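You operate a simulated robot arm through the tools that you are given. There is no shell and no other tool. Be economical: measure what you need, move in short steps, check, and stop when the job is done.

The job below is to be done with a simulated two-armed robot. You get a single attempt, and the scene is never put back.

JOB
Take the motor lead out of use and stop up its socket.
Fine: leads isolator off while you work, on again at the end; black plug into the plug cup, orange stopper into the motor socket. Set down upright: black plug, orange stopper. Where these are worked on the way, their far stop is far enough and under half their travel is too little: leads isolator.

It is judged by the outcome, as a careful person would: the job done as asked, and still so three seconds after it is handed in. It fails if anything else is knocked over, pushed out of place, dropped, spilled or broken. Lids that push on must go on centred and level and be pressed home; caps that screw on are set level and turned clockwise until they are tight.

ROBOT AND FRAMES
Two 7-joint arms with two-finger parallel grippers on one trunk, on a base that drives. Base frame: it is fixed to the floor where the robot stands at the start and does not move with it; the origin is under the middle of the robot, x ahead of it, y to its left, z up. Units: m, rad, N and s.
The left shoulder is at the start at [0.07, 0.13, 1.037], the right one opposite. With the tool pointing down near the work surface each hand reaches from about 0.1 to 0.46 m from the robot's upright axis, wherever it stands, measured 20 degrees to its own side. Places, roughly: foot pedal [0.3, 0.3, 0.1]; leads isolator [0.5, 0, 0.7]; motor socket [0.6, 0.1, 0.8]; plug cup [0.5, 0, 0.6]; post mushroom stop [0.5, 0.3, 0.8]; red pedal bolt [0.2, 0.2, 0.1]. Payload 1.57 kg a hand.
The TCP of each hand is the grasp point between the finger pads, 0.03 m short of the fingertips. In the tool frame z runs along the fingers and y along their closing line. Largest opening 0.08 m; finger width 0.017, thickness 0.012; the body of the gripper, 0.04 by 0.082 m, starts 0.08 m behind the TCP.
Orientation is that of the tool frame in the base frame, as a unit quaternion [x, y, z, w]. With the fingers straight down and closing along the base's y, the tool's x points along the base's -x, its y along +y and its z along -z.

CONTROLS
- The arms move only by the tool servo_tool. It takes "left_motion", "right_motion" or both (then of equal length, played together; a hand with none holds still); each is a list of rows, each an object (a shift or turn left out is 0, a gripper value left out holds the last) with "dr": the turn, a rotation vector about the tool's x, y, z in rad, a list of three; "dp": the shift along the tool's x, y, z in m, a list of three; "jaw": the finger opening in m, from 0 to 0.08. In form: [{"dr": [rx, ry, rz], "dp": [x, y, z], "jaw": jaw}, ...]. A call has 1 to 8 rows; each row is the pose to reach, as a shift and turn from the pose commanded when the call began, along the tool's axes at that moment. Rows are played at 5 a second. More than 0.05 m and 0.15 rad between two rows, or a gripper value outside its range, and nothing of the call is played. A pose out of reach is approached as far as the arm can. The call stops where the force on the tool passes 90 N (or 10 N more than at its start, if that is more) or the arm is blocked; 0.2 s more then pass. The fingers move at their own pace (about 0.108 m/s each) and stop on an object; they squeeze with about 23 N. The grip force told is the motor's: it shows also when the fingers shut on nothing. Time passes only in rows, and 0.2 s behind the last, so rows that repeat a pose let the fingers close. The reply holds the time, the measured pose of the TCP, the force on the tool along the base axes, the opening and the grip force, in the units named above and with some noise, with the torque about the TCP (base axes, N m) and any sound that the robot's microphone picked up.
- Cameras (640 x 400 px; columns grow to the right, rows downward): "scene" is now at [0.1474, 0.0065, 1.273]; the picture's right is [0.00, -1.00, 0.00], its down [-0.62, -0.00, -0.79] and it looks along [0.79, 0.00, -0.62] (base axes); focal length 278 px, centre (320, 200). "left" rides on the left gripper at [0.072, 0.007, -0.122] in its tool frame; the picture's right is [-0.09, 1.00, 0.00], its down [-0.84, -0.08, -0.54] and it looks along [-0.54, -0.05, 0.84] (tool axes); focal length 238 px, centre (320, 200). "right" rides on the right gripper at [0.072, -0.007, -0.122] in its tool frame; the picture's right is [0.09, 1.00, 0.00], its down [-0.84, 0.08, -0.54] and it looks along [-0.54, 0.05, 0.84] (tool axes); focal length 238 px, centre (320, 200). There is no depth. A picture from a camera that has moved, and an enlarged one, comes with that camera's place and axes in the base frame and with its lens. The place of the scene camera against the robot may be out by one fixed shift of up to 0.018 m in any direction.
- capture(camera): a new picture of that camera. No time passes.
- slide_trunk(by): slides the trunk up (or, below 0, down) by that many m; the arms and the scene camera ride with it, the base frame stays. It gives what a move gives, with no picture.
- roll_base(legs): drives the robot by 1 to 6 legs, each [ahead, left, turn to the left] in m, m and rad, along the robot's own axes; the way and the turn of a leg run together, so that a leg with both is an arc; at most 1.5 m and 3.142 rad a leg. The arms and the cameras ride along, it lands a little off, and it stops where it bumps. It gives what a move gives.
- head_to(pan, tilt): turns the head with the scene camera to pan (to the left, within 1.501 rad either way) and tilt (down, from -0.506 to 1.204), counted from straight ahead of the robot. It gives what a move gives.
- close_up(camera, box): a new picture of the part [left, top, right, bottom] of that camera's present view, enlarged. No time passes.
- job_done(): hands the job in; it is judged then, once.

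Go step by step. Nothing tells you exact positions but the pictures and the camera data: compare them with the known pose of the tool, close in by small moves and look again before you grip or let go. The budget is 120 turns and 92 pictures, counting those below and the enlarged ones. Unless the task says otherwise, let go and move clear before handing in, and close with one line.

The tools are called after ">>>" by a JSON object that holds its "fn" and its "kwargs". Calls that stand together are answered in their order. servo_tool: Moves the arms, as the interface text tells. Its arguments: {"type":"object","properties":{"left_motion":{"type":"array"},"right_motion":{"type":"array"}},"required":[]} The other tools are called the same way: slide_trunk (by) slides the trunk up or down; roll_base (legs) drives the base; head_to (pan, tilt) turns the head that bears the scene camera; capture (camera) takes a picture; close_up (camera, box) takes an enlarged picture of a part of a camera's view; job_done () hands the job in.

At the start:

```text
t: 0.0
left_position: [0.3903, 0.2327, 1.0736]
left_ee_rot: [-0.001, 1.0, -0.001, 0.0]
left_force: [0.1, 1.1, 0.2]
left_wrist_torque: [0.0, 0.0, -0.01]
left_finger_gap: 0.08
left_gripper_force: 0.0
right_position: [0.4107, -0.1517, 1.0395]
right_ee_rot: [0.001, 1.0, 0.0, 0.0]
right_force: [1.0, -0.2, -0.2]
right_wrist_torque: [-0.03, -0.01, -0.01]
right_finger_gap: 0.0797
right_gripper_force: 0.0
trunk travel left (down, up): [-0.675, 0.265]
robot x, y, heading: [0.0012, 0.0025, -0.0]
head pan, tilt: [0.005, 0.667]
```

scene: 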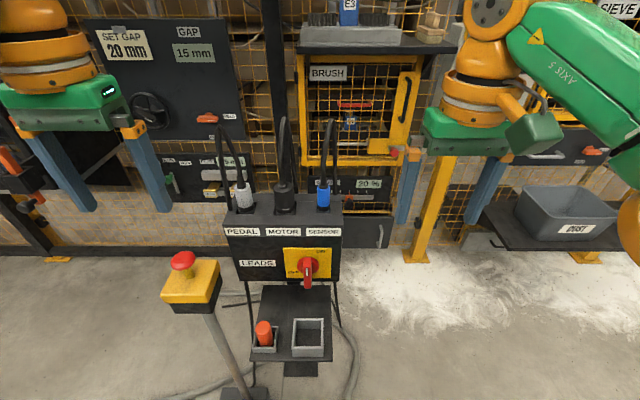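
right: 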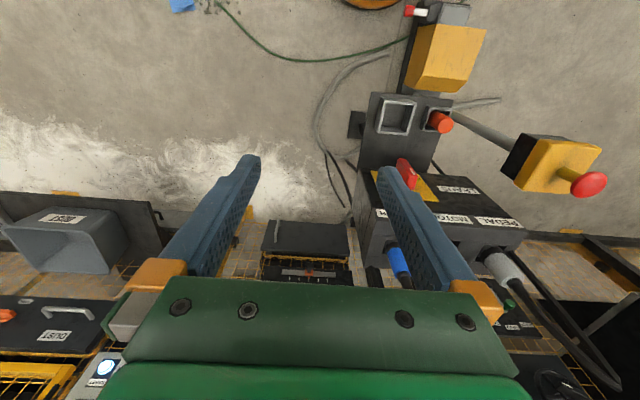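
left: 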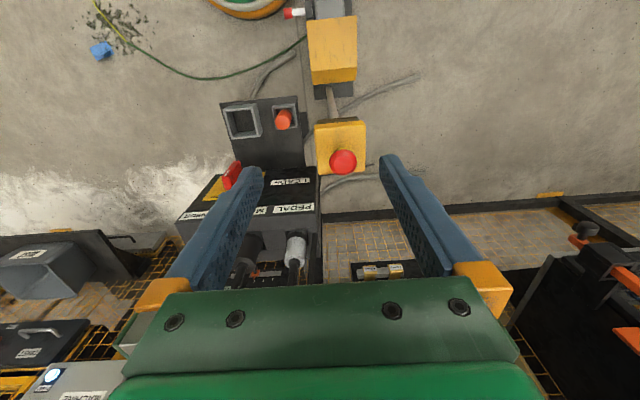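

I see the lead box with three plugs (pedal grey, motor black, sensor blue), a red rotary isolator on its front, and a shelf with an orange stopper and an empty cup. I'll look closer first.

>>> {"fn": "close_up", "kwargs": {"camera": "scene", "box": [200, 160, 360, 260]}}

>>> {"fn": "close_up", "kwargs": {"camera": "scene", "box": [200, 240, 360, 340]}}

>>> {"fn": "close_up", "kwargs": {"camera": "left", "box": [160, 80, 400, 280]}}

```text
4.00 times, centred on (280, 210) of scene
camera zoom: at [0.1474, 0.0065, 1.273], right [0.0, -1.0, 0.0], down [-0.62, 0.0, -0.79], along [0.79, 0.0, -0.62], focal length 1110 px, centre (480, 160)
```

zoom: 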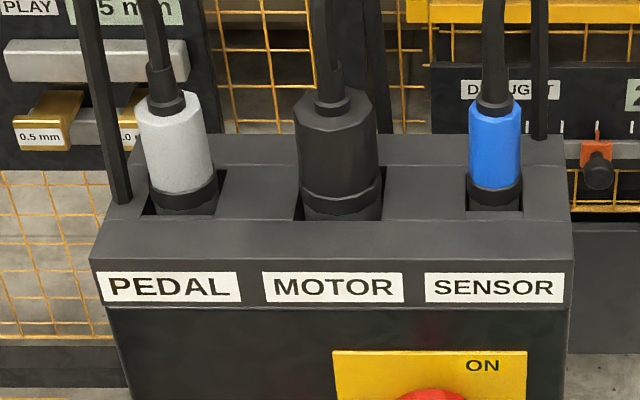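

```text
4.00 times, centred on (280, 290) of scene
camera zoom: at [0.1474, 0.0065, 1.273], right [0.0, -1.0, 0.0], down [-0.62, 0.0, -0.79], along [0.79, 0.0, -0.62], focal length 1110 px, centre (480, -160)
```

zoom: 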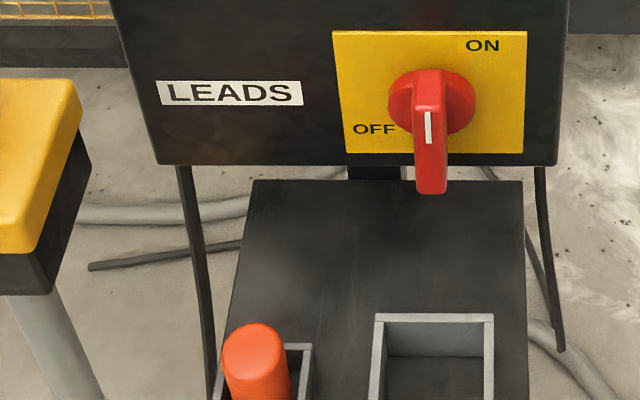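

```text
2.00 times, centred on (280, 180) of left
camera zoom: at [0.319, 0.2378, 1.196], right [0.09, 1.0, 0.0], down [0.84, -0.08, 0.54], along [0.54, -0.05, -0.84], focal length 477 px, centre (400, 240)
```

zoom: 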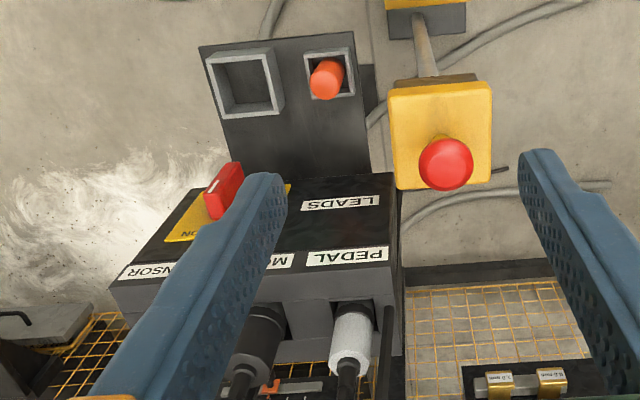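

I need the floor in view before driving, since the pedal is nearby, and a better view of the knob.

>>> {"fn": "head_to", "kwargs": {"pan": 0.2, "tilt": 1.204}}

>>> {"fn": "capture", "kwargs": {"camera": "scene"}}

```text
t: 1.0
left_position: [0.3914, 0.2318, 1.0739]
left_ee_rot: [-0.001, 1.0, -0.002, 0.0]
left_force: [-0.5, -0.6, -0.8]
left_wrist_torque: [-0.01, 0.0, 0.02]
left_finger_gap: 0.0801
left_gripper_force: 0.1
right_position: [0.4089, -0.1502, 1.038]
right_ee_rot: [0.001, 1.0, 0.0, 0.0]
right_force: [-0.8, -0.4, -0.6]
right_wrist_torque: [0.0, 0.01, 0.01]
right_finger_gap: 0.0799
right_gripper_force: 0.0
trunk travel left (down, up): [-0.675, 0.265]
robot x, y, heading: [0.0009, -0.0017, -0.001]
head pan, tilt: [0.201, 1.201]
```

```text
85 pictures are left
camera scene: at [0.1161, 0.0172, 1.2342], right [0.2, -0.98, 0.0], down [-0.91, -0.19, -0.36], along [0.36, 0.07, -0.93], focal length 278 px, centre (320, 200)
```

scene: 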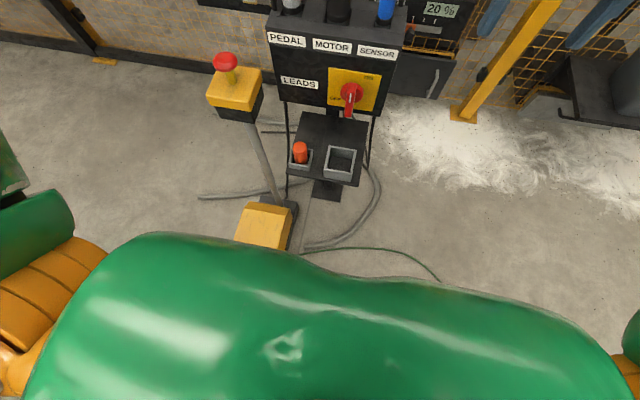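

Box top with the motor socket is at about (0.60, 0.08, 0.87), knob about (0.55, 0.035, 0.75), and the pedal is ahead-left on the floor. I'll retract the arms, then sidestep right and drive a little ahead.

>>> {"fn": "servo_tool", "kwargs": {"left_motion": [{"dp": [0.04, 0, 0]}, {"dp": [0.08, 0, 0]}, {"dp": [0.12, 0, 0]}], "right_motion": [{"dp": [0.04, 0, 0]}, {"dp": [0.08, 0, 0]}, {"dp": [0.12, 0, 0]}]}}

>>> {"fn": "roll_base", "kwargs": {"legs": [[0, -0.12, 0], [0.1, 0, 0]]}}

>>> {"fn": "capture", "kwargs": {"camera": "scene"}}

>>> {"fn": "capture", "kwargs": {"camera": "left"}}

```text
t: 1.8
left_position: [0.2689, 0.2317, 1.0747]
left_ee_rot: [-0.001, 1.0, -0.001, 0.001]
left_force: [0.4, 0.2, 0.4]
left_wrist_torque: [0.01, -0.02, 0.01]
left_finger_gap: 0.0802
left_gripper_force: 0.1
right_position: [0.2883, -0.1493, 1.0408]
right_ee_rot: [0.0, 1.0, 0.0, 0.002]
right_force: [0.4, 0.4, -0.7]
right_wrist_torque: [0.01, -0.03, 0.01]
right_finger_gap: 0.0797
right_gripper_force: 0.0
trunk travel left (down, up): [-0.675, 0.265]
robot x, y, heading: [-0.0018, 0.0002, -0.001]
head pan, tilt: [0.201, 1.201]
```

```text
t: 3.8
left_position: [0.3681, 0.1134, 1.0749]
left_ee_rot: [-0.002, 1.0, -0.001, 0.001]
left_force: [-0.2, -1.0, 0.1]
left_wrist_torque: [0.0, 0.01, -0.01]
left_finger_gap: 0.08
left_gripper_force: 0.0
right_position: [0.3887, -0.2672, 1.0403]
right_ee_rot: [-0.002, 1.0, 0.001, 0.0]
right_force: [-0.4, 0.5, 0.7]
right_wrist_torque: [0.01, -0.03, 0.02]
right_finger_gap: 0.0801
right_gripper_force: 0.1
trunk travel left (down, up): [-0.675, 0.265]
robot x, y, heading: [0.1034, -0.115, 0.003]
head pan, tilt: [0.201, 1.201]
```

```text
84 pictures are left
camera scene: at [0.2132, -0.1022, 1.2344], right [0.2, -0.98, 0.0], down [-0.91, -0.19, -0.36], along [0.36, 0.07, -0.93], focal length 278 px, centre (320, 200)
```

scene: 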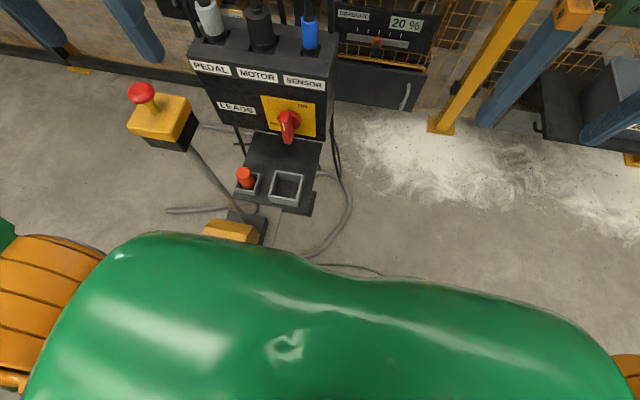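

```text
83 pictures are left
camera left: at [0.296, 0.1187, 1.1973], right [0.09, 1.0, 0.0], down [0.84, -0.07, 0.54], along [0.54, -0.05, -0.84], focal length 238 px, centre (320, 200)
```

left: 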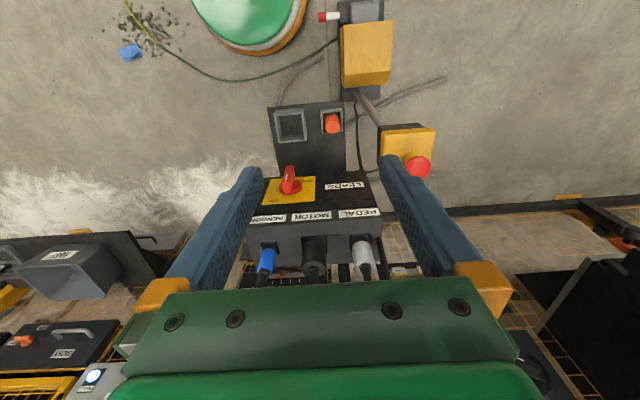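

Base clears the pedal bolt. Continue ahead and turn slightly left.

>>> {"fn": "roll_base", "kwargs": {"legs": [[0.11, -0.01, 0], [0, 0, 0.15]]}}

>>> {"fn": "head_to", "kwargs": {"pan": 0.2, "tilt": 0.9}}

>>> {"fn": "capture", "kwargs": {"camera": "left"}}

>>> {"fn": "capture", "kwargs": {"camera": "scene"}}

```text
t: 5.6
left_position: [0.4405, 0.142, 1.0752]
left_ee_rot: [-0.079, 0.997, 0.0, 0.0]
left_force: [-1.4, -0.2, 0.4]
left_wrist_torque: [-0.01, 0.0, 0.01]
left_finger_gap: 0.08
left_gripper_force: 0.1
right_position: [0.5184, -0.2311, 1.0389]
right_ee_rot: [-0.078, 0.997, 0.0, 0.0]
right_force: [-0.2, 0.0, -0.3]
right_wrist_torque: [0.04, 0.01, 0.0]
right_finger_gap: 0.0799
right_gripper_force: 0.1
trunk travel left (down, up): [-0.675, 0.265]
robot x, y, heading: [0.2106, -0.1308, 0.151]
head pan, tilt: [0.201, 1.201]
```

```text
t: 6.4
left_position: [0.4411, 0.1418, 1.0755]
left_ee_rot: [-0.079, 0.997, -0.002, 0.0]
left_force: [0.3, -0.3, 0.0]
left_wrist_torque: [0.01, 0.0, -0.01]
left_finger_gap: 0.0798
left_gripper_force: 0.1
right_position: [0.5189, -0.2308, 1.0382]
right_ee_rot: [-0.077, 0.997, -0.001, 0.0]
right_force: [-0.3, 0.0, 0.4]
right_wrist_torque: [0.02, -0.03, 0.0]
right_finger_gap: 0.08
right_gripper_force: 0.1
trunk travel left (down, up): [-0.675, 0.265]
robot x, y, heading: [0.2081, -0.13, 0.157]
head pan, tilt: [0.201, 0.901]
```

```text
82 pictures are left
camera left: at [0.369, 0.1367, 1.1968], right [-0.06, 1.0, 0.0], down [0.84, 0.05, 0.54], along [0.54, 0.03, -0.84], focal length 238 px, centre (320, 200)
```

left: 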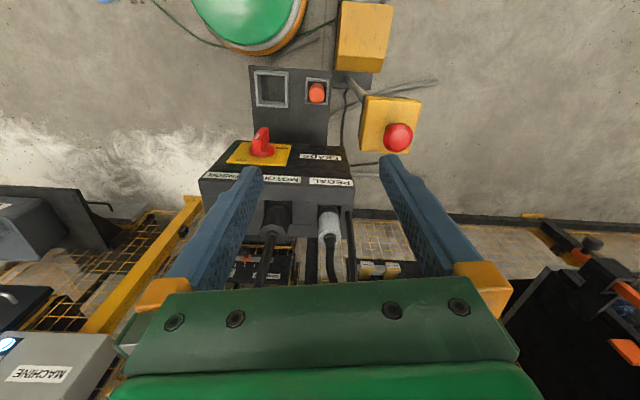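

```text
81 pictures are left
camera scene: at [0.34, -0.0889, 1.254], right [0.35, -0.94, 0.0], down [-0.74, -0.27, -0.62], along [0.58, 0.22, -0.78], focal length 278 px, centre (320, 200)
```

scene: 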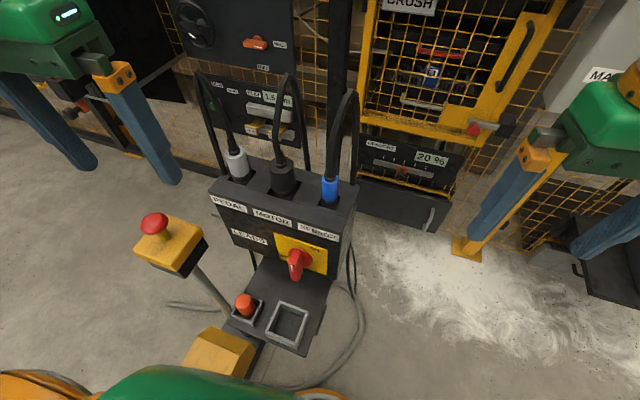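

>>> {"fn": "close_up", "kwargs": {"camera": "left", "box": [190, 50, 350, 150]}}

>>> {"fn": "close_up", "kwargs": {"camera": "left", "box": [190, 115, 390, 240]}}

>>> {"fn": "close_up", "kwargs": {"camera": "scene", "box": [220, 210, 380, 310]}}

```text
4.00 times, centred on (270, 100) of left
camera zoom: at [0.369, 0.1367, 1.1968], right [-0.06, 1.0, 0.0], down [0.84, 0.05, 0.54], along [0.54, 0.03, -0.84], focal length 953 px, centre (520, 600)
```

zoom: 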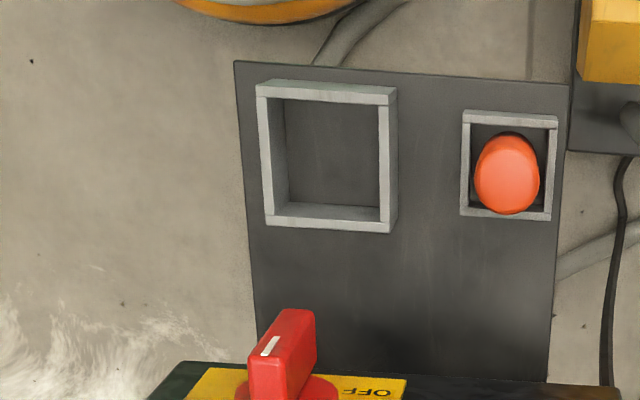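

```text
3.20 times, centred on (290, 178) of left
camera zoom: at [0.369, 0.1367, 1.1968], right [-0.06, 1.0, 0.0], down [0.84, 0.05, 0.54], along [0.54, 0.03, -0.84], focal length 763 px, centre (416, 272)
```

zoom: 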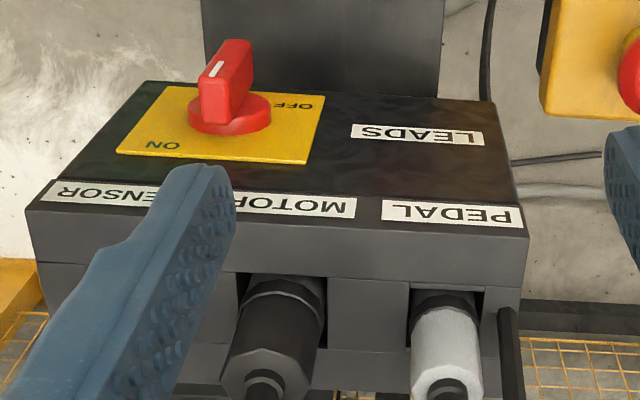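

```text
4.00 times, centred on (300, 260) of scene
camera zoom: at [0.34, -0.0889, 1.254], right [0.35, -0.94, 0.0], down [-0.74, -0.27, -0.62], along [0.58, 0.22, -0.78], focal length 1110 px, centre (400, -40)
```

zoom: 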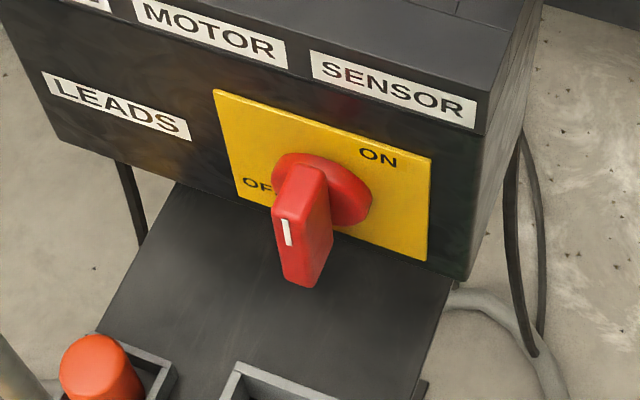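

>>> {"fn": "close_up", "kwargs": {"camera": "left", "box": [240, 120, 288, 150]}}

>>> {"fn": "close_up", "kwargs": {"camera": "scene", "box": [272, 232, 336, 287]}}

>>> {"fn": "close_up", "kwargs": {"camera": "right", "box": [320, 0, 640, 200]}}

```text
13.33 times, centred on (264, 135) of left
camera zoom: at [0.369, 0.1367, 1.1968], right [-0.06, 1.0, 0.0], down [0.84, 0.05, 0.54], along [0.54, 0.03, -0.84], focal length 3178 px, centre (1067, 1067)
```

zoom: 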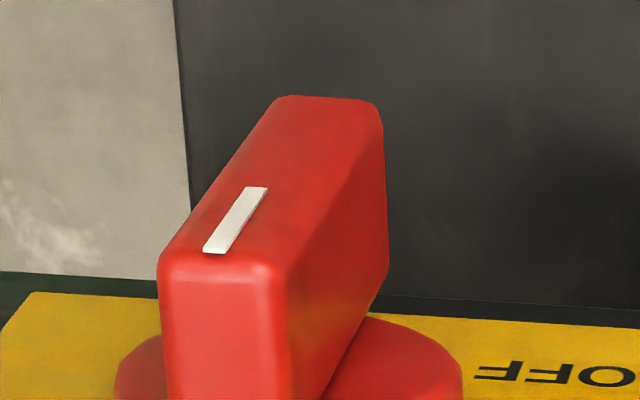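

```text
7.27 times, centred on (304, 260) of scene
camera zoom: at [0.34, -0.0889, 1.254], right [0.35, -0.94, 0.0], down [-0.74, -0.27, -0.62], along [0.58, 0.22, -0.78], focal length 2019 px, centre (436, -233)
```

zoom: 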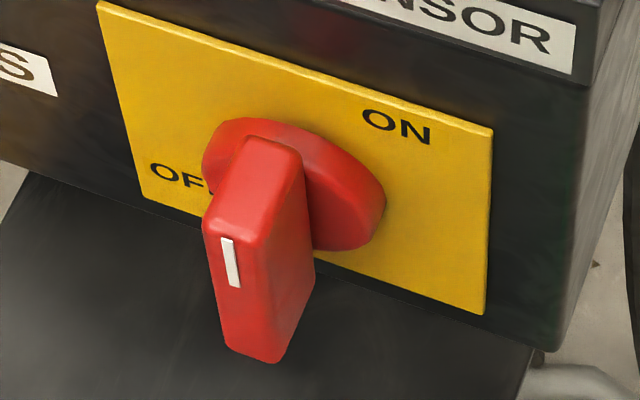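

```text
2.00 times, centred on (480, 100) of right
camera zoom: at [0.4483, -0.25, 1.1619], right [-0.24, 0.97, 0.0], down [0.81, 0.21, 0.54], along [0.53, 0.13, -0.84], focal length 477 px, centre (0, 400)
```

zoom: 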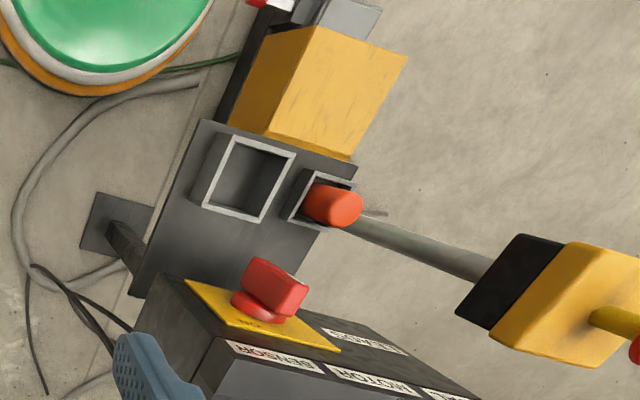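

The bar handle is upright (ON), spanning z 0.727–0.800 at x 0.51–0.535, y 0.036; OFF is counter-clockwise. I'll square the left tool with the base axes, close its fingers and go to the right of the bar's top end.

>>> {"fn": "servo_tool", "kwargs": {"left_motion": [{"dr": [0, 0, 0.08], "jaw": 0.0}, {"dr": [0, 0, 0.157], "jaw": 0.0}]}}

>>> {"fn": "servo_tool", "kwargs": {"left_motion": [{"dp": [-0.02, -0.04, 0.02]}, {"dp": [-0.04, -0.085, 0.04]}, {"dp": [-0.06, -0.13, 0.06]}, {"dp": [-0.08, -0.17, 0.08]}, {"dp": [-0.08, -0.17, 0.12]}]}}

>>> {"fn": "capture", "kwargs": {"camera": "left"}}

>>> {"fn": "capture", "kwargs": {"camera": "scene"}}

```text
t: 7.0
left_position: [0.4405, 0.1431, 1.0748]
left_ee_rot: [0.001, 1.0, -0.001, 0.0]
left_force: [0.5, -1.6, 0.8]
left_wrist_torque: [0.02, -0.02, 0.01]
left_finger_gap: 0.0001
left_gripper_force: 21.4
right_position: [0.5183, -0.2314, 1.0398]
right_ee_rot: [-0.078, 0.997, 0.0, 0.0]
right_force: [-0.4, 0.1, -0.1]
right_wrist_torque: [-0.01, -0.01, 0.01]
right_finger_gap: 0.0802
right_gripper_force: 0.0
trunk travel left (down, up): [-0.675, 0.265]
robot x, y, heading: [0.2084, -0.1295, 0.154]
head pan, tilt: [0.201, 0.901]
```

```text
refused: row 2 steps farther than a row can; nothing moved
```

```text
74 pictures are left
camera left: at [0.3691, 0.1483, 1.1968], right [0.09, 1.0, 0.0], down [0.84, -0.08, 0.54], along [0.54, -0.05, -0.84], focal length 238 px, centre (320, 200)
```

left: 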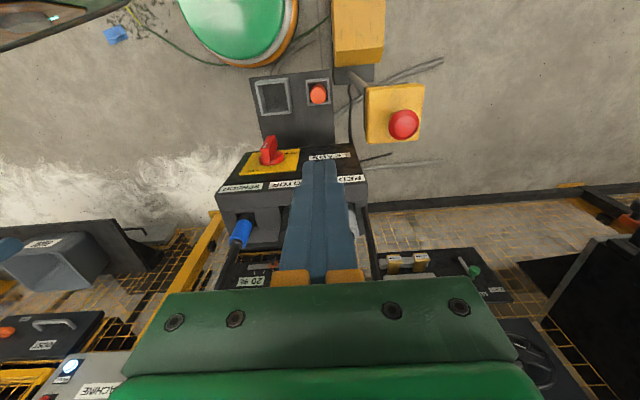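

```text
73 pictures are left
camera scene: at [0.34, -0.089, 1.254], right [0.35, -0.94, 0.0], down [-0.73, -0.27, -0.62], along [0.58, 0.22, -0.78], focal length 278 px, centre (320, 200)
```

scene: 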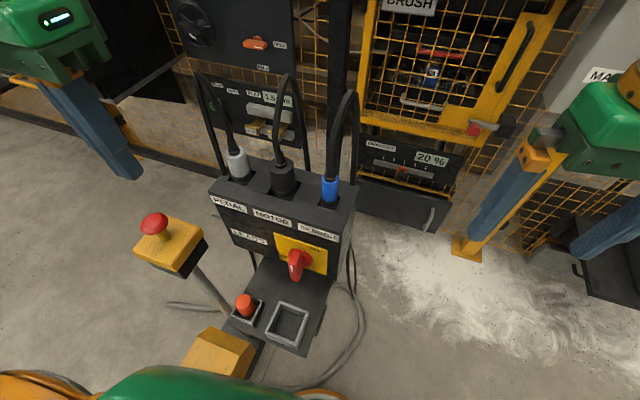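

Repeat with smaller rows.

>>> {"fn": "servo_tool", "kwargs": {"left_motion": [{"dp": [-0.015, -0.043, 0.01]}, {"dp": [-0.03, -0.086, 0.02]}, {"dp": [-0.045, -0.13, 0.03]}, {"dp": [-0.08, -0.16, 0.04]}, {"dp": [-0.08, -0.173, 0.085]}, {"dp": [-0.08, -0.173, 0.13]}]}}

>>> {"fn": "capture", "kwargs": {"camera": "left"}}

>>> {"fn": "capture", "kwargs": {"camera": "scene"}}

```text
t: 8.4
left_position: [0.5238, -0.0306, 0.9463]
left_ee_rot: [0.0, 1.0, -0.002, 0.0]
left_force: [-0.1, 0.4, 1.5]
left_wrist_torque: [-0.05, -0.02, -0.05]
left_finger_gap: 0.0
left_gripper_force: 21.8
right_position: [0.5187, -0.2305, 1.0389]
right_ee_rot: [-0.077, 0.997, -0.001, 0.0]
right_force: [-0.1, -0.7, -0.3]
right_wrist_torque: [-0.04, 0.02, -0.03]
right_finger_gap: 0.0799
right_gripper_force: 0.0
trunk travel left (down, up): [-0.675, 0.265]
robot x, y, heading: [0.2115, -0.1282, 0.156]
head pan, tilt: [0.201, 0.901]
```

```text
72 pictures are left
camera left: at [0.4506, -0.0255, 1.0679], right [0.09, 1.0, 0.0], down [0.84, -0.08, 0.54], along [0.54, -0.05, -0.84], focal length 238 px, centre (320, 200)
```

left: 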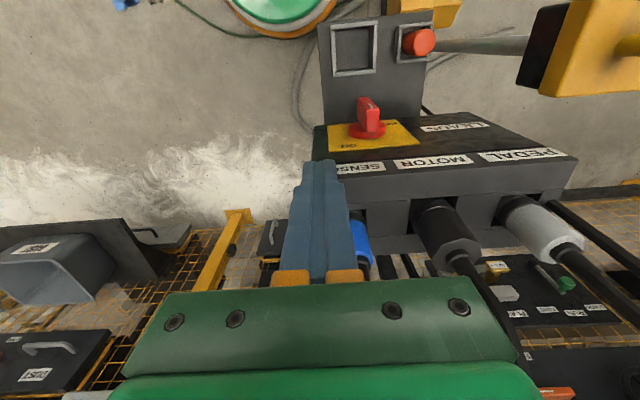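

```text
71 pictures are left
camera scene: at [0.3407, -0.0883, 1.254], right [0.35, -0.94, 0.0], down [-0.73, -0.27, -0.62], along [0.58, 0.22, -0.78], focal length 278 px, centre (320, 200)
```

scene: 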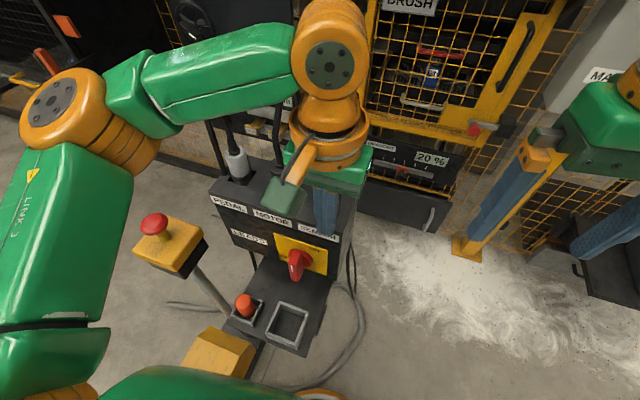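

>>> {"fn": "close_up", "kwargs": {"camera": "left", "box": [280, 80, 440, 180]}}

```text
4.00 times, centred on (360, 130) of left
camera zoom: at [0.4506, -0.0255, 1.0679], right [0.09, 1.0, 0.0], down [0.84, -0.08, 0.54], along [0.54, -0.05, -0.84], focal length 953 px, centre (160, 480)
```

zoom: 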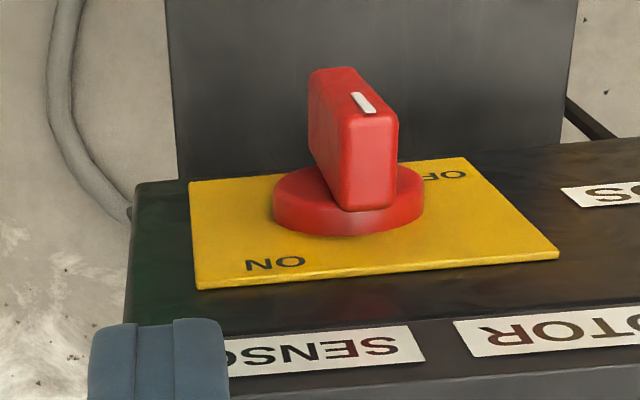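

Refined: bar top z≈0.778, centre (0.53, 0.03, 0.74). Descend to the right of its top end.

>>> {"fn": "servo_tool", "kwargs": {"left_motion": [{"dp": [0, 0, 0.04]}, {"dp": [0, 0, 0.08]}, {"dp": [0, 0, 0.12]}, {"dp": [0, 0, 0.15]}]}}

>>> {"fn": "close_up", "kwargs": {"camera": "left", "box": [240, 60, 480, 210]}}

>>> {"fn": "capture", "kwargs": {"camera": "scene"}}

```text
t: 9.4
left_position: [0.5221, -0.0321, 0.7967]
left_ee_rot: [0.0, 1.0, -0.001, 0.001]
left_force: [-0.2, 0.5, 0.9]
left_wrist_torque: [0.04, -0.03, 0.03]
left_finger_gap: 0.0
left_gripper_force: 21.1
right_position: [0.5193, -0.2316, 1.0402]
right_ee_rot: [-0.078, 0.997, 0.0, 0.0]
right_force: [-0.9, -0.1, -0.2]
right_wrist_torque: [-0.01, -0.02, -0.04]
right_finger_gap: 0.0799
right_gripper_force: 0.0
trunk travel left (down, up): [-0.675, 0.265]
robot x, y, heading: [0.2089, -0.1284, 0.156]
head pan, tilt: [0.201, 0.901]
```

```text
2.67 times, centred on (360, 135) of left
camera zoom: at [0.4499, -0.0264, 0.9181], right [0.09, 1.0, 0.0], down [0.84, -0.08, 0.54], along [0.54, -0.05, -0.84], focal length 636 px, centre (213, 373)
```

zoom: 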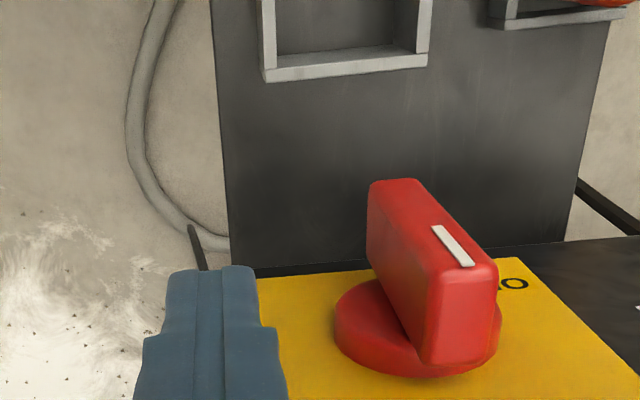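

```text
68 pictures are left
camera scene: at [0.3404, -0.0888, 1.254], right [0.35, -0.94, 0.0], down [-0.73, -0.27, -0.62], along [0.58, 0.22, -0.78], focal length 278 px, centre (320, 200)
```

scene: 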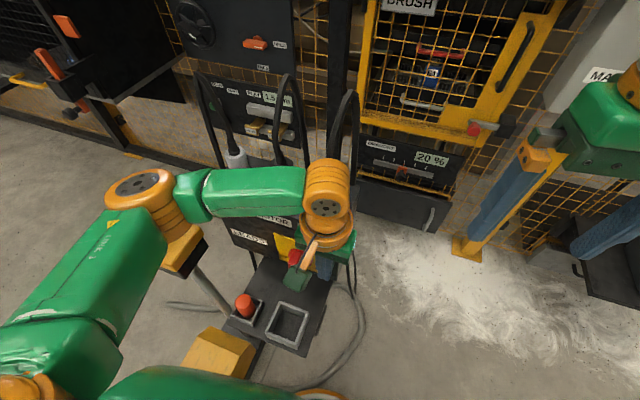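

>>> {"fn": "capture", "kwargs": {"camera": "right"}}

>>> {"fn": "capture", "kwargs": {"camera": "left"}}

```text
67 pictures are left
camera right: at [0.4487, -0.2499, 1.1618], right [-0.24, 0.97, 0.0], down [0.81, 0.21, 0.54], along [0.53, 0.13, -0.84], focal length 238 px, centre (320, 200)
```

right: 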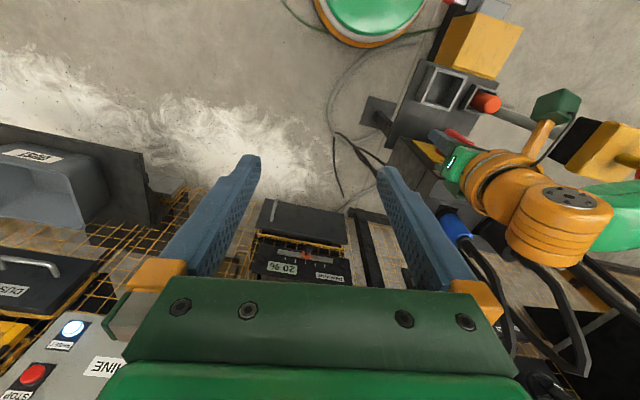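

```text
66 pictures are left
camera left: at [0.4499, -0.0264, 0.9181], right [0.09, 1.0, 0.0], down [0.84, -0.08, 0.54], along [0.54, -0.05, -0.84], focal length 238 px, centre (320, 200)
```

left: 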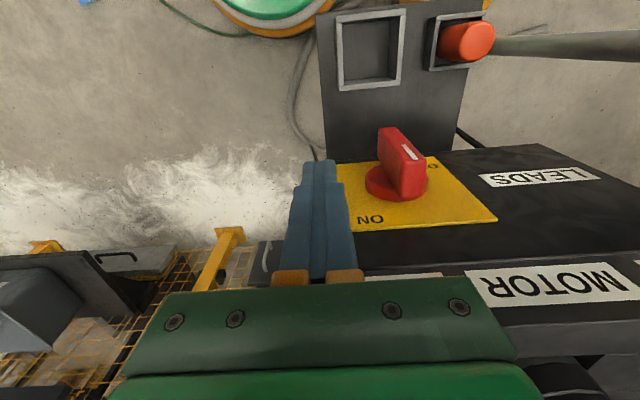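

Finger is level with the bar's upper end, right of it. Push it left along the arc, first half.

>>> {"fn": "servo_tool", "kwargs": {"left_motion": [{"dp": [-0.005, 0.03, 0]}, {"dp": [-0.005, 0.045, 0.0]}, {"dp": [-0.005, 0.056, 0.001]}, {"dp": [-0.005, 0.066, 0.004]}, {"dp": [-0.005, 0.075, 0.008]}]}}

>>> {"fn": "close_up", "kwargs": {"camera": "left", "box": [240, 60, 480, 210]}}

```text
t: 10.6
left_position: [0.5248, 0.0438, 0.7884]
left_ee_rot: [0.0, 1.0, 0.0, 0.0]
left_force: [-1.1, -0.2, -0.1]
left_wrist_torque: [0.01, 0.01, 0.02]
left_finger_gap: 0.0
left_gripper_force: 21.2
right_position: [0.5181, -0.2313, 1.039]
right_ee_rot: [-0.077, 0.997, 0.001, 0.0]
right_force: [-0.4, -0.5, 0.1]
right_wrist_torque: [-0.01, 0.0, -0.04]
right_finger_gap: 0.0799
right_gripper_force: 0.1
trunk travel left (down, up): [-0.675, 0.265]
robot x, y, heading: [0.2067, -0.1282, 0.153]
head pan, tilt: [0.201, 0.901]
```

```text
2.67 times, centred on (360, 135) of left
camera zoom: at [0.4538, 0.0489, 0.9095], right [0.09, 1.0, 0.0], down [0.84, -0.08, 0.54], along [0.54, -0.05, -0.84], focal length 636 px, centre (213, 373)
```

zoom: 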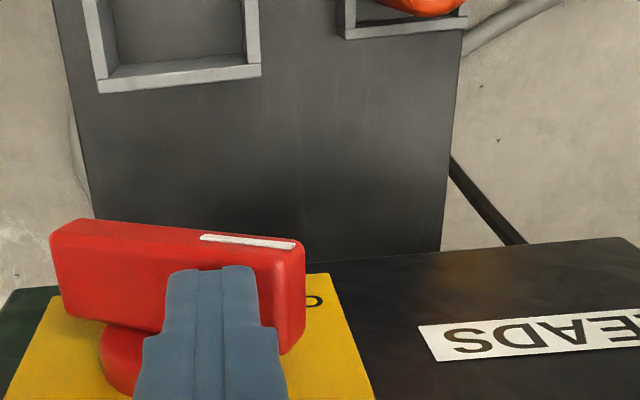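

The bar now points left (OFF). I'll press down gently on it to make sure of the stop.

>>> {"fn": "servo_tool", "kwargs": {"left_motion": [{"dp": [0, 0.008, 0.004]}, {"dp": [0, 0.008, 0.008]}, {"dp": [0, 0.008, 0.012]}, {"dp": [0, 0.008, 0.014]}]}}

>>> {"fn": "close_up", "kwargs": {"camera": "left", "box": [240, 60, 480, 210]}}

```text
t: 11.6
left_position: [0.527, 0.052, 0.7796]
left_ee_rot: [-0.002, 1.0, 0.0, 0.009]
left_force: [22.3, 16.4, 73.8]
left_wrist_torque: [-0.12, -0.75, 0.19]
left_finger_gap: 0.0
left_gripper_force: 20.8
right_position: [0.5145, -0.2322, 1.0415]
right_ee_rot: [-0.078, 0.997, 0.0, 0.002]
right_force: [0.5, -0.1, 0.4]
right_wrist_torque: [0.0, 0.05, 0.02]
right_finger_gap: 0.0799
right_gripper_force: 0.1
trunk travel left (down, up): [-0.675, 0.265]
robot x, y, heading: [0.2065, -0.1276, 0.152]
head pan, tilt: [0.201, 0.901]
```

```text
2.67 times, centred on (360, 135) of left
camera zoom: at [0.4528, 0.0574, 0.8996], right [0.09, 1.0, 0.0], down [0.83, -0.07, 0.56], along [0.55, -0.05, -0.83], focal length 636 px, centre (213, 373)
```

zoom: 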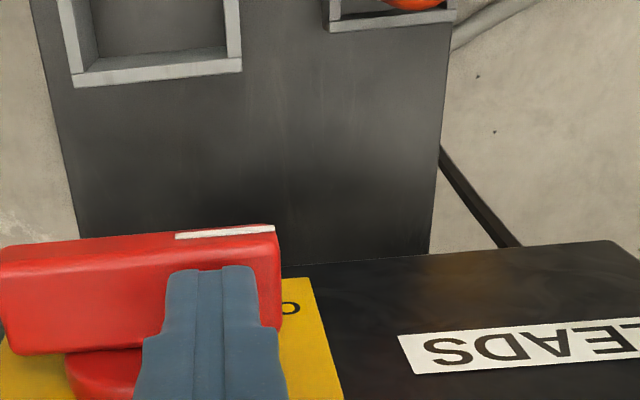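

Isolator is hard against its OFF stop. Now lift away and look at the motor plug and its lead.

>>> {"fn": "servo_tool", "kwargs": {"left_motion": [{"dp": [0.0, -0.01, -0.03]}, {"dp": [0.03, -0.01, -0.07]}, {"dp": [0.06, -0.01, -0.11]}, {"dp": [0.09, 0.0, -0.15]}, {"dp": [0.1, 0.02, -0.19], "jaw": 0.08}, {"dp": [0.1, 0.04, -0.23], "jaw": 0.08}]}}

>>> {"fn": "capture", "kwargs": {"camera": "left"}}

>>> {"fn": "head_to", "kwargs": {"pan": 0.35, "tilt": 0.6}}

>>> {"fn": "capture", "kwargs": {"camera": "scene"}}

```text
refused: row 4 steps farther than a row can; nothing moved
```

```text
63 pictures are left
camera left: at [0.4528, 0.0574, 0.8996], right [0.09, 1.0, 0.0], down [0.83, -0.07, 0.56], along [0.55, -0.05, -0.83], focal length 238 px, centre (320, 200)
```

left: 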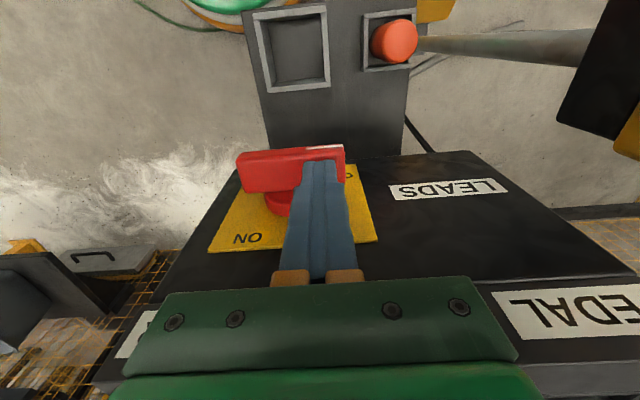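

```text
t: 12.4
left_position: [0.526, 0.0523, 0.7793]
left_ee_rot: [-0.002, 1.0, -0.001, 0.01]
left_force: [23.7, 18.0, 81.5]
left_wrist_torque: [-0.16, -0.86, 0.23]
left_finger_gap: 0.0
left_gripper_force: 21.3
right_position: [0.5145, -0.2324, 1.0403]
right_ee_rot: [-0.078, 0.997, 0.001, 0.003]
right_force: [-0.7, 0.2, -0.1]
right_wrist_torque: [-0.01, -0.01, 0.0]
right_finger_gap: 0.0799
right_gripper_force: 0.0
trunk travel left (down, up): [-0.675, 0.265]
robot x, y, heading: [0.2077, -0.129, 0.16]
head pan, tilt: [0.351, 0.6]
```

```text
62 pictures are left
camera scene: at [0.3409, -0.0737, 1.2797], right [0.48, -0.87, 0.0], down [-0.49, -0.27, -0.83], along [0.72, 0.4, -0.56], focal length 278 px, centre (320, 200)
```

scene: 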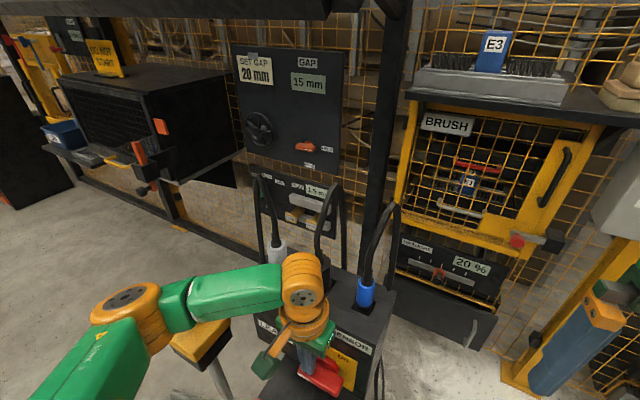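

>>> {"fn": "servo_tool", "kwargs": {"left_motion": [{"dp": [0.0, -0.01, -0.03]}, {"dp": [0.025, -0.01, -0.07]}, {"dp": [0.05, -0.01, -0.11]}, {"dp": [0.075, 0.0, -0.15], "jaw": 0.08}, {"dp": [0.09, 0.02, -0.19], "jaw": 0.08}, {"dp": [0.09, 0.03, -0.23], "jaw": 0.08}]}}

>>> {"fn": "capture", "kwargs": {"camera": "left"}}

>>> {"fn": "close_up", "kwargs": {"camera": "scene", "box": [220, 150, 460, 400]}}

```text
t: 13.8
left_position: [0.4346, 0.0807, 1.0046]
left_ee_rot: [0.0, 1.0, 0.0, 0.0]
left_force: [0.2, 0.6, 0.3]
left_wrist_torque: [0.0, 0.0, 0.0]
left_finger_gap: 0.0799
left_gripper_force: 0.0
right_position: [0.5184, -0.2312, 1.0389]
right_ee_rot: [-0.078, 0.997, 0.0, 0.0]
right_force: [-0.7, -0.6, 0.2]
right_wrist_torque: [0.03, 0.01, -0.01]
right_finger_gap: 0.0803
right_gripper_force: 0.1
trunk travel left (down, up): [-0.675, 0.265]
robot x, y, heading: [0.2081, -0.1316, 0.152]
head pan, tilt: [0.351, 0.6]
```

```text
61 pictures are left
camera left: at [0.3629, 0.0873, 1.1262], right [0.09, 1.0, 0.0], down [0.84, -0.08, 0.54], along [0.54, -0.05, -0.84], focal length 238 px, centre (320, 200)
```

left: 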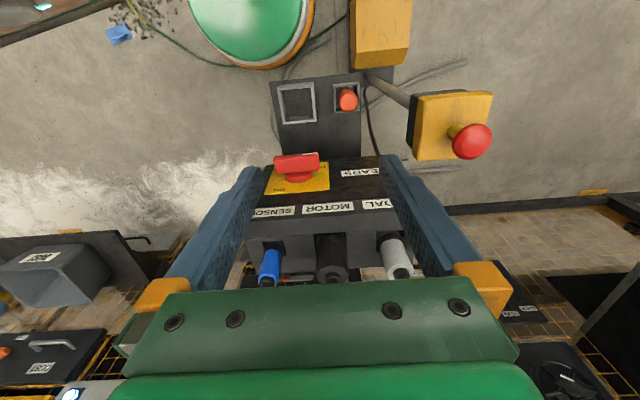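

```text
1.60 times, centred on (340, 275) of scene
camera zoom: at [0.3462, -0.073, 1.2788], right [0.48, -0.87, 0.0], down [-0.49, -0.27, -0.83], along [0.72, 0.4, -0.56], focal length 444 px, centre (288, 80)
```

zoom: 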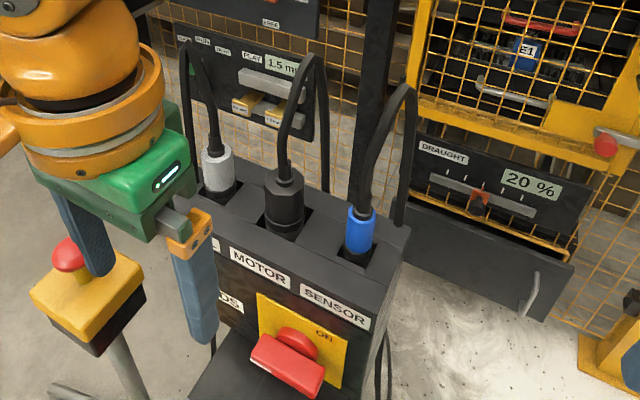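

>>> {"fn": "close_up", "kwargs": {"camera": "left", "box": [240, 190, 432, 310]}}

>>> {"fn": "close_up", "kwargs": {"camera": "scene", "box": [290, 200, 370, 250]}}

```text
3.33 times, centred on (336, 250) of left
camera zoom: at [0.3629, 0.0873, 1.1262], right [0.09, 1.0, 0.0], down [0.84, -0.08, 0.54], along [0.54, -0.05, -0.84], focal length 794 px, centre (267, 33)
```

zoom: 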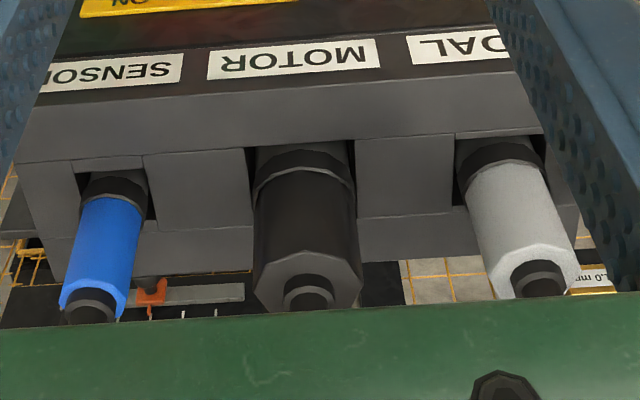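

```text
8.00 times, centred on (330, 225) of scene
camera zoom: at [0.3462, -0.073, 1.2788], right [0.48, -0.87, 0.0], down [-0.49, -0.27, -0.83], along [0.72, 0.4, -0.56], focal length 2221 px, centre (240, 0)
```

zoom: 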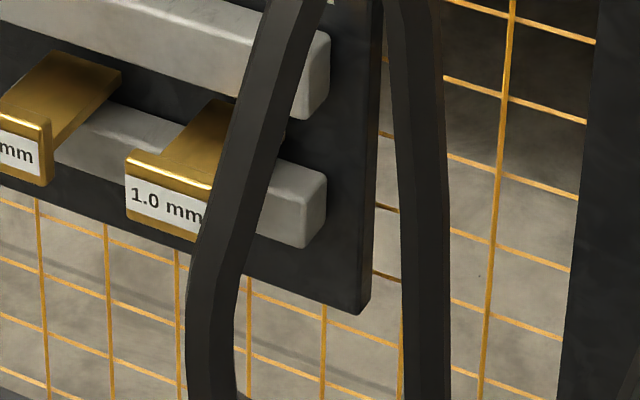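

Motor plug body: centre about (0.597, 0.081), z 0.896–0.934, 41 mm wide. To keep the palm clear of the lead I'll tilt the left hand 30° forward and approach along the finger axis.

>>> {"fn": "servo_tool", "kwargs": {"left_motion": [{"dr": [0, -0.13, 0], "jaw": 0.062}, {"dr": [0, -0.26, 0]}, {"dr": [0, -0.39, 0]}, {"dr": [0, -0.5236, 0]}]}}

>>> {"fn": "servo_tool", "kwargs": {"left_motion": [{"dp": [-0.03, 0, 0.02]}, {"dp": [-0.06, 0, 0.04]}, {"dp": [-0.097, 0, 0.06]}]}}

>>> {"fn": "capture", "kwargs": {"camera": "left"}}

>>> {"fn": "capture", "kwargs": {"camera": "scene"}}

```text
t: 14.8
left_position: [0.4384, 0.0832, 1.0066]
left_ee_rot: [-0.001, 0.966, 0.0, 0.26]
left_force: [0.3, -0.4, -0.1]
left_wrist_torque: [-0.02, 0.0, 0.0]
left_finger_gap: 0.0619
left_gripper_force: 0.0
left hand out of reach, approached as far as the arm can: row 4
right_position: [0.5178, -0.2301, 1.0405]
right_ee_rot: [-0.078, 0.997, 0.001, 0.001]
right_force: [-0.5, -0.2, 0.5]
right_wrist_torque: [0.02, -0.01, 0.01]
right_finger_gap: 0.0803
right_gripper_force: 0.1
trunk travel left (down, up): [-0.675, 0.265]
robot x, y, heading: [0.2096, -0.1322, 0.16]
head pan, tilt: [0.351, 0.6]
```

```text
t: 15.6
left_position: [0.5556, 0.0818, 1.0017]
left_ee_rot: [0.0, 0.966, 0.0, 0.259]
left_force: [0.0, 0.4, 0.8]
left_wrist_torque: [0.0, -0.01, 0.06]
left_finger_gap: 0.062
left_gripper_force: 0.1
right_position: [0.5208, -0.2317, 1.0383]
right_ee_rot: [-0.077, 0.997, 0.0, -0.001]
right_force: [0.5, 0.5, -0.3]
right_wrist_torque: [0.02, 0.03, 0.0]
right_finger_gap: 0.0801
right_gripper_force: 0.1
trunk travel left (down, up): [-0.675, 0.265]
robot x, y, heading: [0.2119, -0.1304, 0.155]
head pan, tilt: [0.351, 0.6]
```

```text
57 pictures are left
camera left: at [0.4325, 0.0881, 1.0722], right [0.08, 1.0, 0.05], down [0.45, -0.08, 0.89], along [0.89, -0.05, -0.46], focal length 238 px, centre (320, 200)
```

left: 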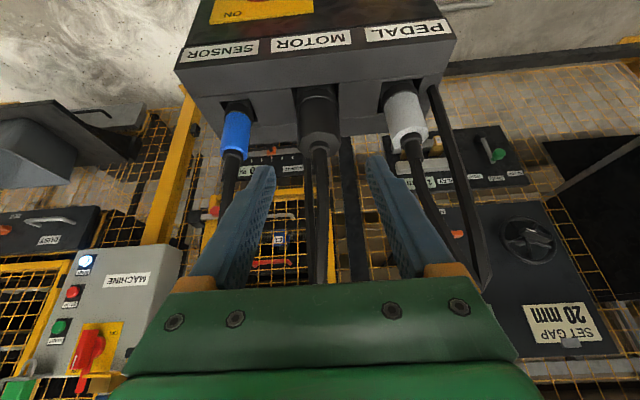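

```text
56 pictures are left
camera scene: at [0.3484, -0.0729, 1.2786], right [0.48, -0.87, 0.0], down [-0.5, -0.27, -0.82], along [0.72, 0.4, -0.57], focal length 278 px, centre (320, 200)
```

scene: 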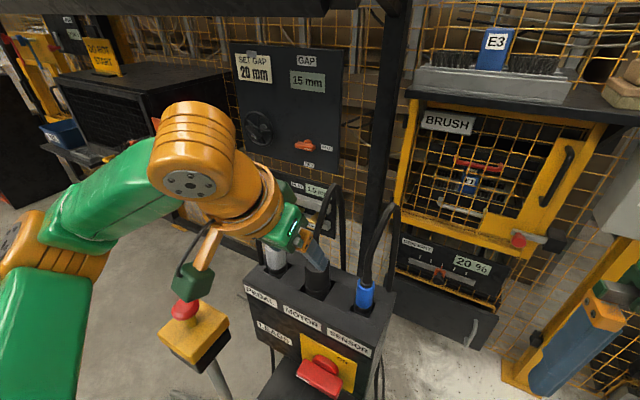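

Plug is centred between the fingers. Advance along the finger axis.

>>> {"fn": "servo_tool", "kwargs": {"left_motion": [{"dp": [0.003, 0, 0.03]}, {"dp": [0.006, 0, 0.06]}, {"dp": [0.006, 0, 0.08]}, {"dp": [0.006, 0, 0.092]}]}}

>>> {"fn": "capture", "kwargs": {"camera": "left"}}

>>> {"fn": "close_up", "kwargs": {"camera": "scene", "box": [220, 200, 420, 325]}}

```text
t: 16.6
left_position: [0.5939, 0.0826, 0.9191]
left_ee_rot: [0.0, 0.966, -0.001, 0.259]
left_force: [-0.4, -0.4, 0.4]
left_wrist_torque: [0.01, -0.04, 0.0]
left_finger_gap: 0.0617
left_gripper_force: 0.2
right_position: [0.5187, -0.2317, 1.0383]
right_ee_rot: [-0.077, 0.997, 0.001, 0.001]
right_force: [0.4, -0.2, 0.6]
right_wrist_torque: [0.01, -0.02, 0.0]
right_finger_gap: 0.0799
right_gripper_force: 0.1
trunk travel left (down, up): [-0.675, 0.265]
robot x, y, heading: [0.2103, -0.1277, 0.154]
head pan, tilt: [0.351, 0.6]
```

```text
55 pictures are left
camera left: at [0.4704, 0.0883, 0.9893], right [0.08, 1.0, 0.04], down [0.45, -0.08, 0.89], along [0.89, -0.05, -0.46], focal length 238 px, centre (320, 200)
```

left: 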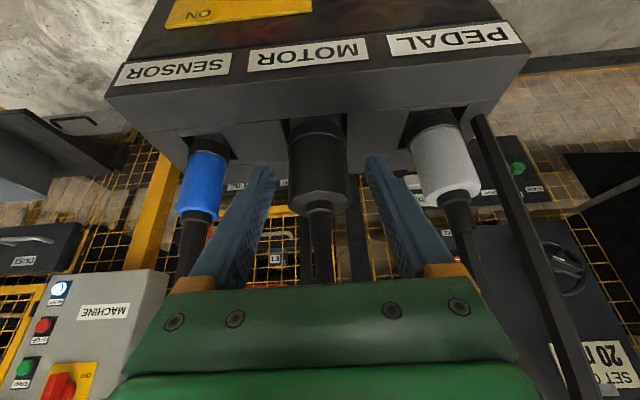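

```text
3.20 times, centred on (320, 262) of scene
camera zoom: at [0.347, -0.0724, 1.2788], right [0.48, -0.87, 0.0], down [-0.49, -0.27, -0.82], along [0.72, 0.4, -0.57], focal length 888 px, centre (320, 0)
```

zoom: 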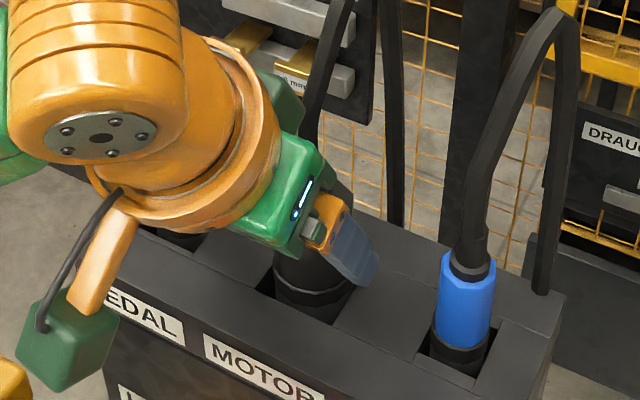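

Fingers straddle the plug body; go 5 mm lower and close.

>>> {"fn": "servo_tool", "kwargs": {"left_motion": [{"dp": [0.001, -0.001, 0.006]}, {"dp": [0.001, -0.001, 0.006], "jaw": 0.03}, {"dp": [0.001, -0.001, 0.006], "jaw": 0.03}, {"dp": [0.001, -0.001, 0.006], "jaw": 0.03}]}}

>>> {"fn": "capture", "kwargs": {"camera": "left"}}

```text
t: 17.6
left_position: [0.595, 0.0804, 0.9143]
left_ee_rot: [0.0, 0.966, -0.001, 0.259]
left_force: [1.4, 0.1, 1.8]
left_wrist_torque: [0.08, -0.2, -0.03]
left_finger_gap: 0.043
left_gripper_force: 23.2
right_position: [0.5186, -0.2311, 1.0397]
right_ee_rot: [-0.077, 0.997, 0.0, 0.0]
right_force: [-0.7, 0.4, -0.1]
right_wrist_torque: [0.05, 0.0, 0.05]
right_finger_gap: 0.0797
right_gripper_force: 0.1
trunk travel left (down, up): [-0.675, 0.265]
robot x, y, heading: [0.2088, -0.1274, 0.158]
head pan, tilt: [0.351, 0.6]
```

```text
53 pictures are left
camera left: at [0.4724, 0.0868, 0.984], right [0.08, 1.0, 0.04], down [0.45, -0.08, 0.89], along [0.89, -0.05, -0.46], focal length 238 px, centre (320, 200)
```

left: 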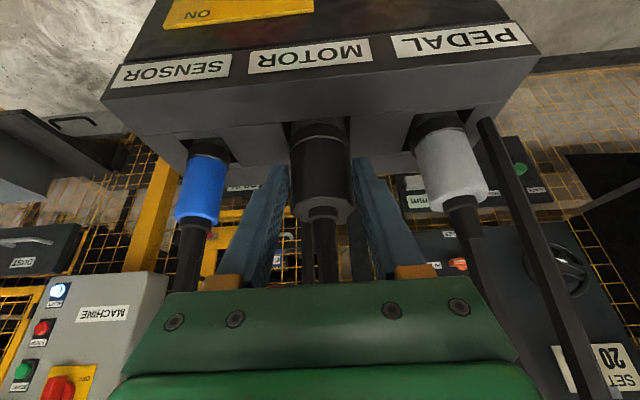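

Gripped (43 mm). Pull straight up.

>>> {"fn": "servo_tool", "kwargs": {"left_motion": [{"dp": [-0.005, 0, -0.00866]}, {"dp": [-0.01, 0, -0.01732]}, {"dp": [-0.015, 0, -0.026]}, {"dp": [-0.02, 0, -0.03464]}, {"dp": [-0.025, 0, -0.0433]}, {"dp": [-0.03, 0, -0.052]}]}}

>>> {"fn": "capture", "kwargs": {"camera": "left"}}

>>> {"fn": "close_up", "kwargs": {"camera": "scene", "box": [220, 150, 420, 325]}}

```text
t: 19.0
left_position: [0.594, 0.0825, 0.974]
left_ee_rot: [0.0, 0.966, -0.001, 0.259]
left_force: [-0.4, 0.3, -1.5]
left_wrist_torque: [-0.01, -0.01, 0.03]
left_finger_gap: 0.0427
left_gripper_force: 23.1
right_position: [0.5189, -0.2307, 1.0397]
right_ee_rot: [-0.078, 0.997, 0.0, 0.0]
right_force: [0.2, 0.5, 0.3]
right_wrist_torque: [0.0, -0.01, 0.03]
right_finger_gap: 0.08
right_gripper_force: 0.1
trunk travel left (down, up): [-0.675, 0.265]
robot x, y, heading: [0.2098, -0.1302, 0.157]
head pan, tilt: [0.351, 0.6]
```

```text
52 pictures are left
camera left: at [0.4715, 0.0887, 1.0435], right [0.08, 1.0, 0.04], down [0.45, -0.08, 0.89], along [0.89, -0.05, -0.46], focal length 238 px, centre (320, 200)
```

left: 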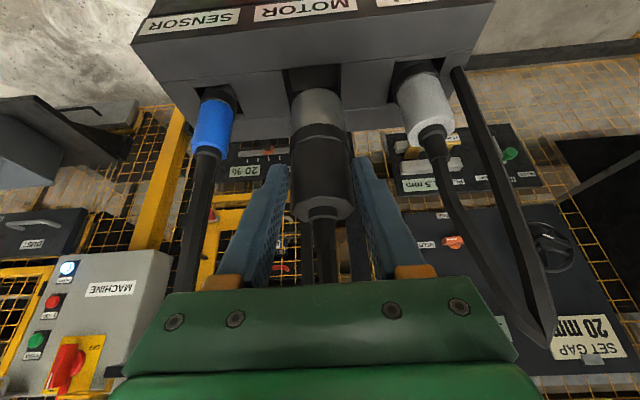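

```text
2.29 times, centred on (320, 238) of scene
camera zoom: at [0.3469, -0.0725, 1.2787], right [0.48, -0.87, 0.0], down [-0.49, -0.27, -0.82], along [0.72, 0.4, -0.57], focal length 635 px, centre (320, 114)
```

zoom: 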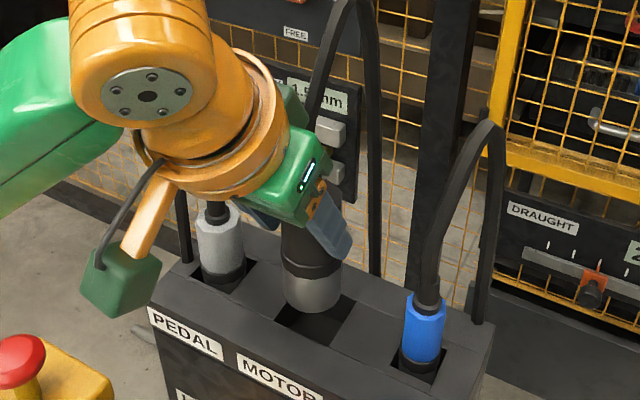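

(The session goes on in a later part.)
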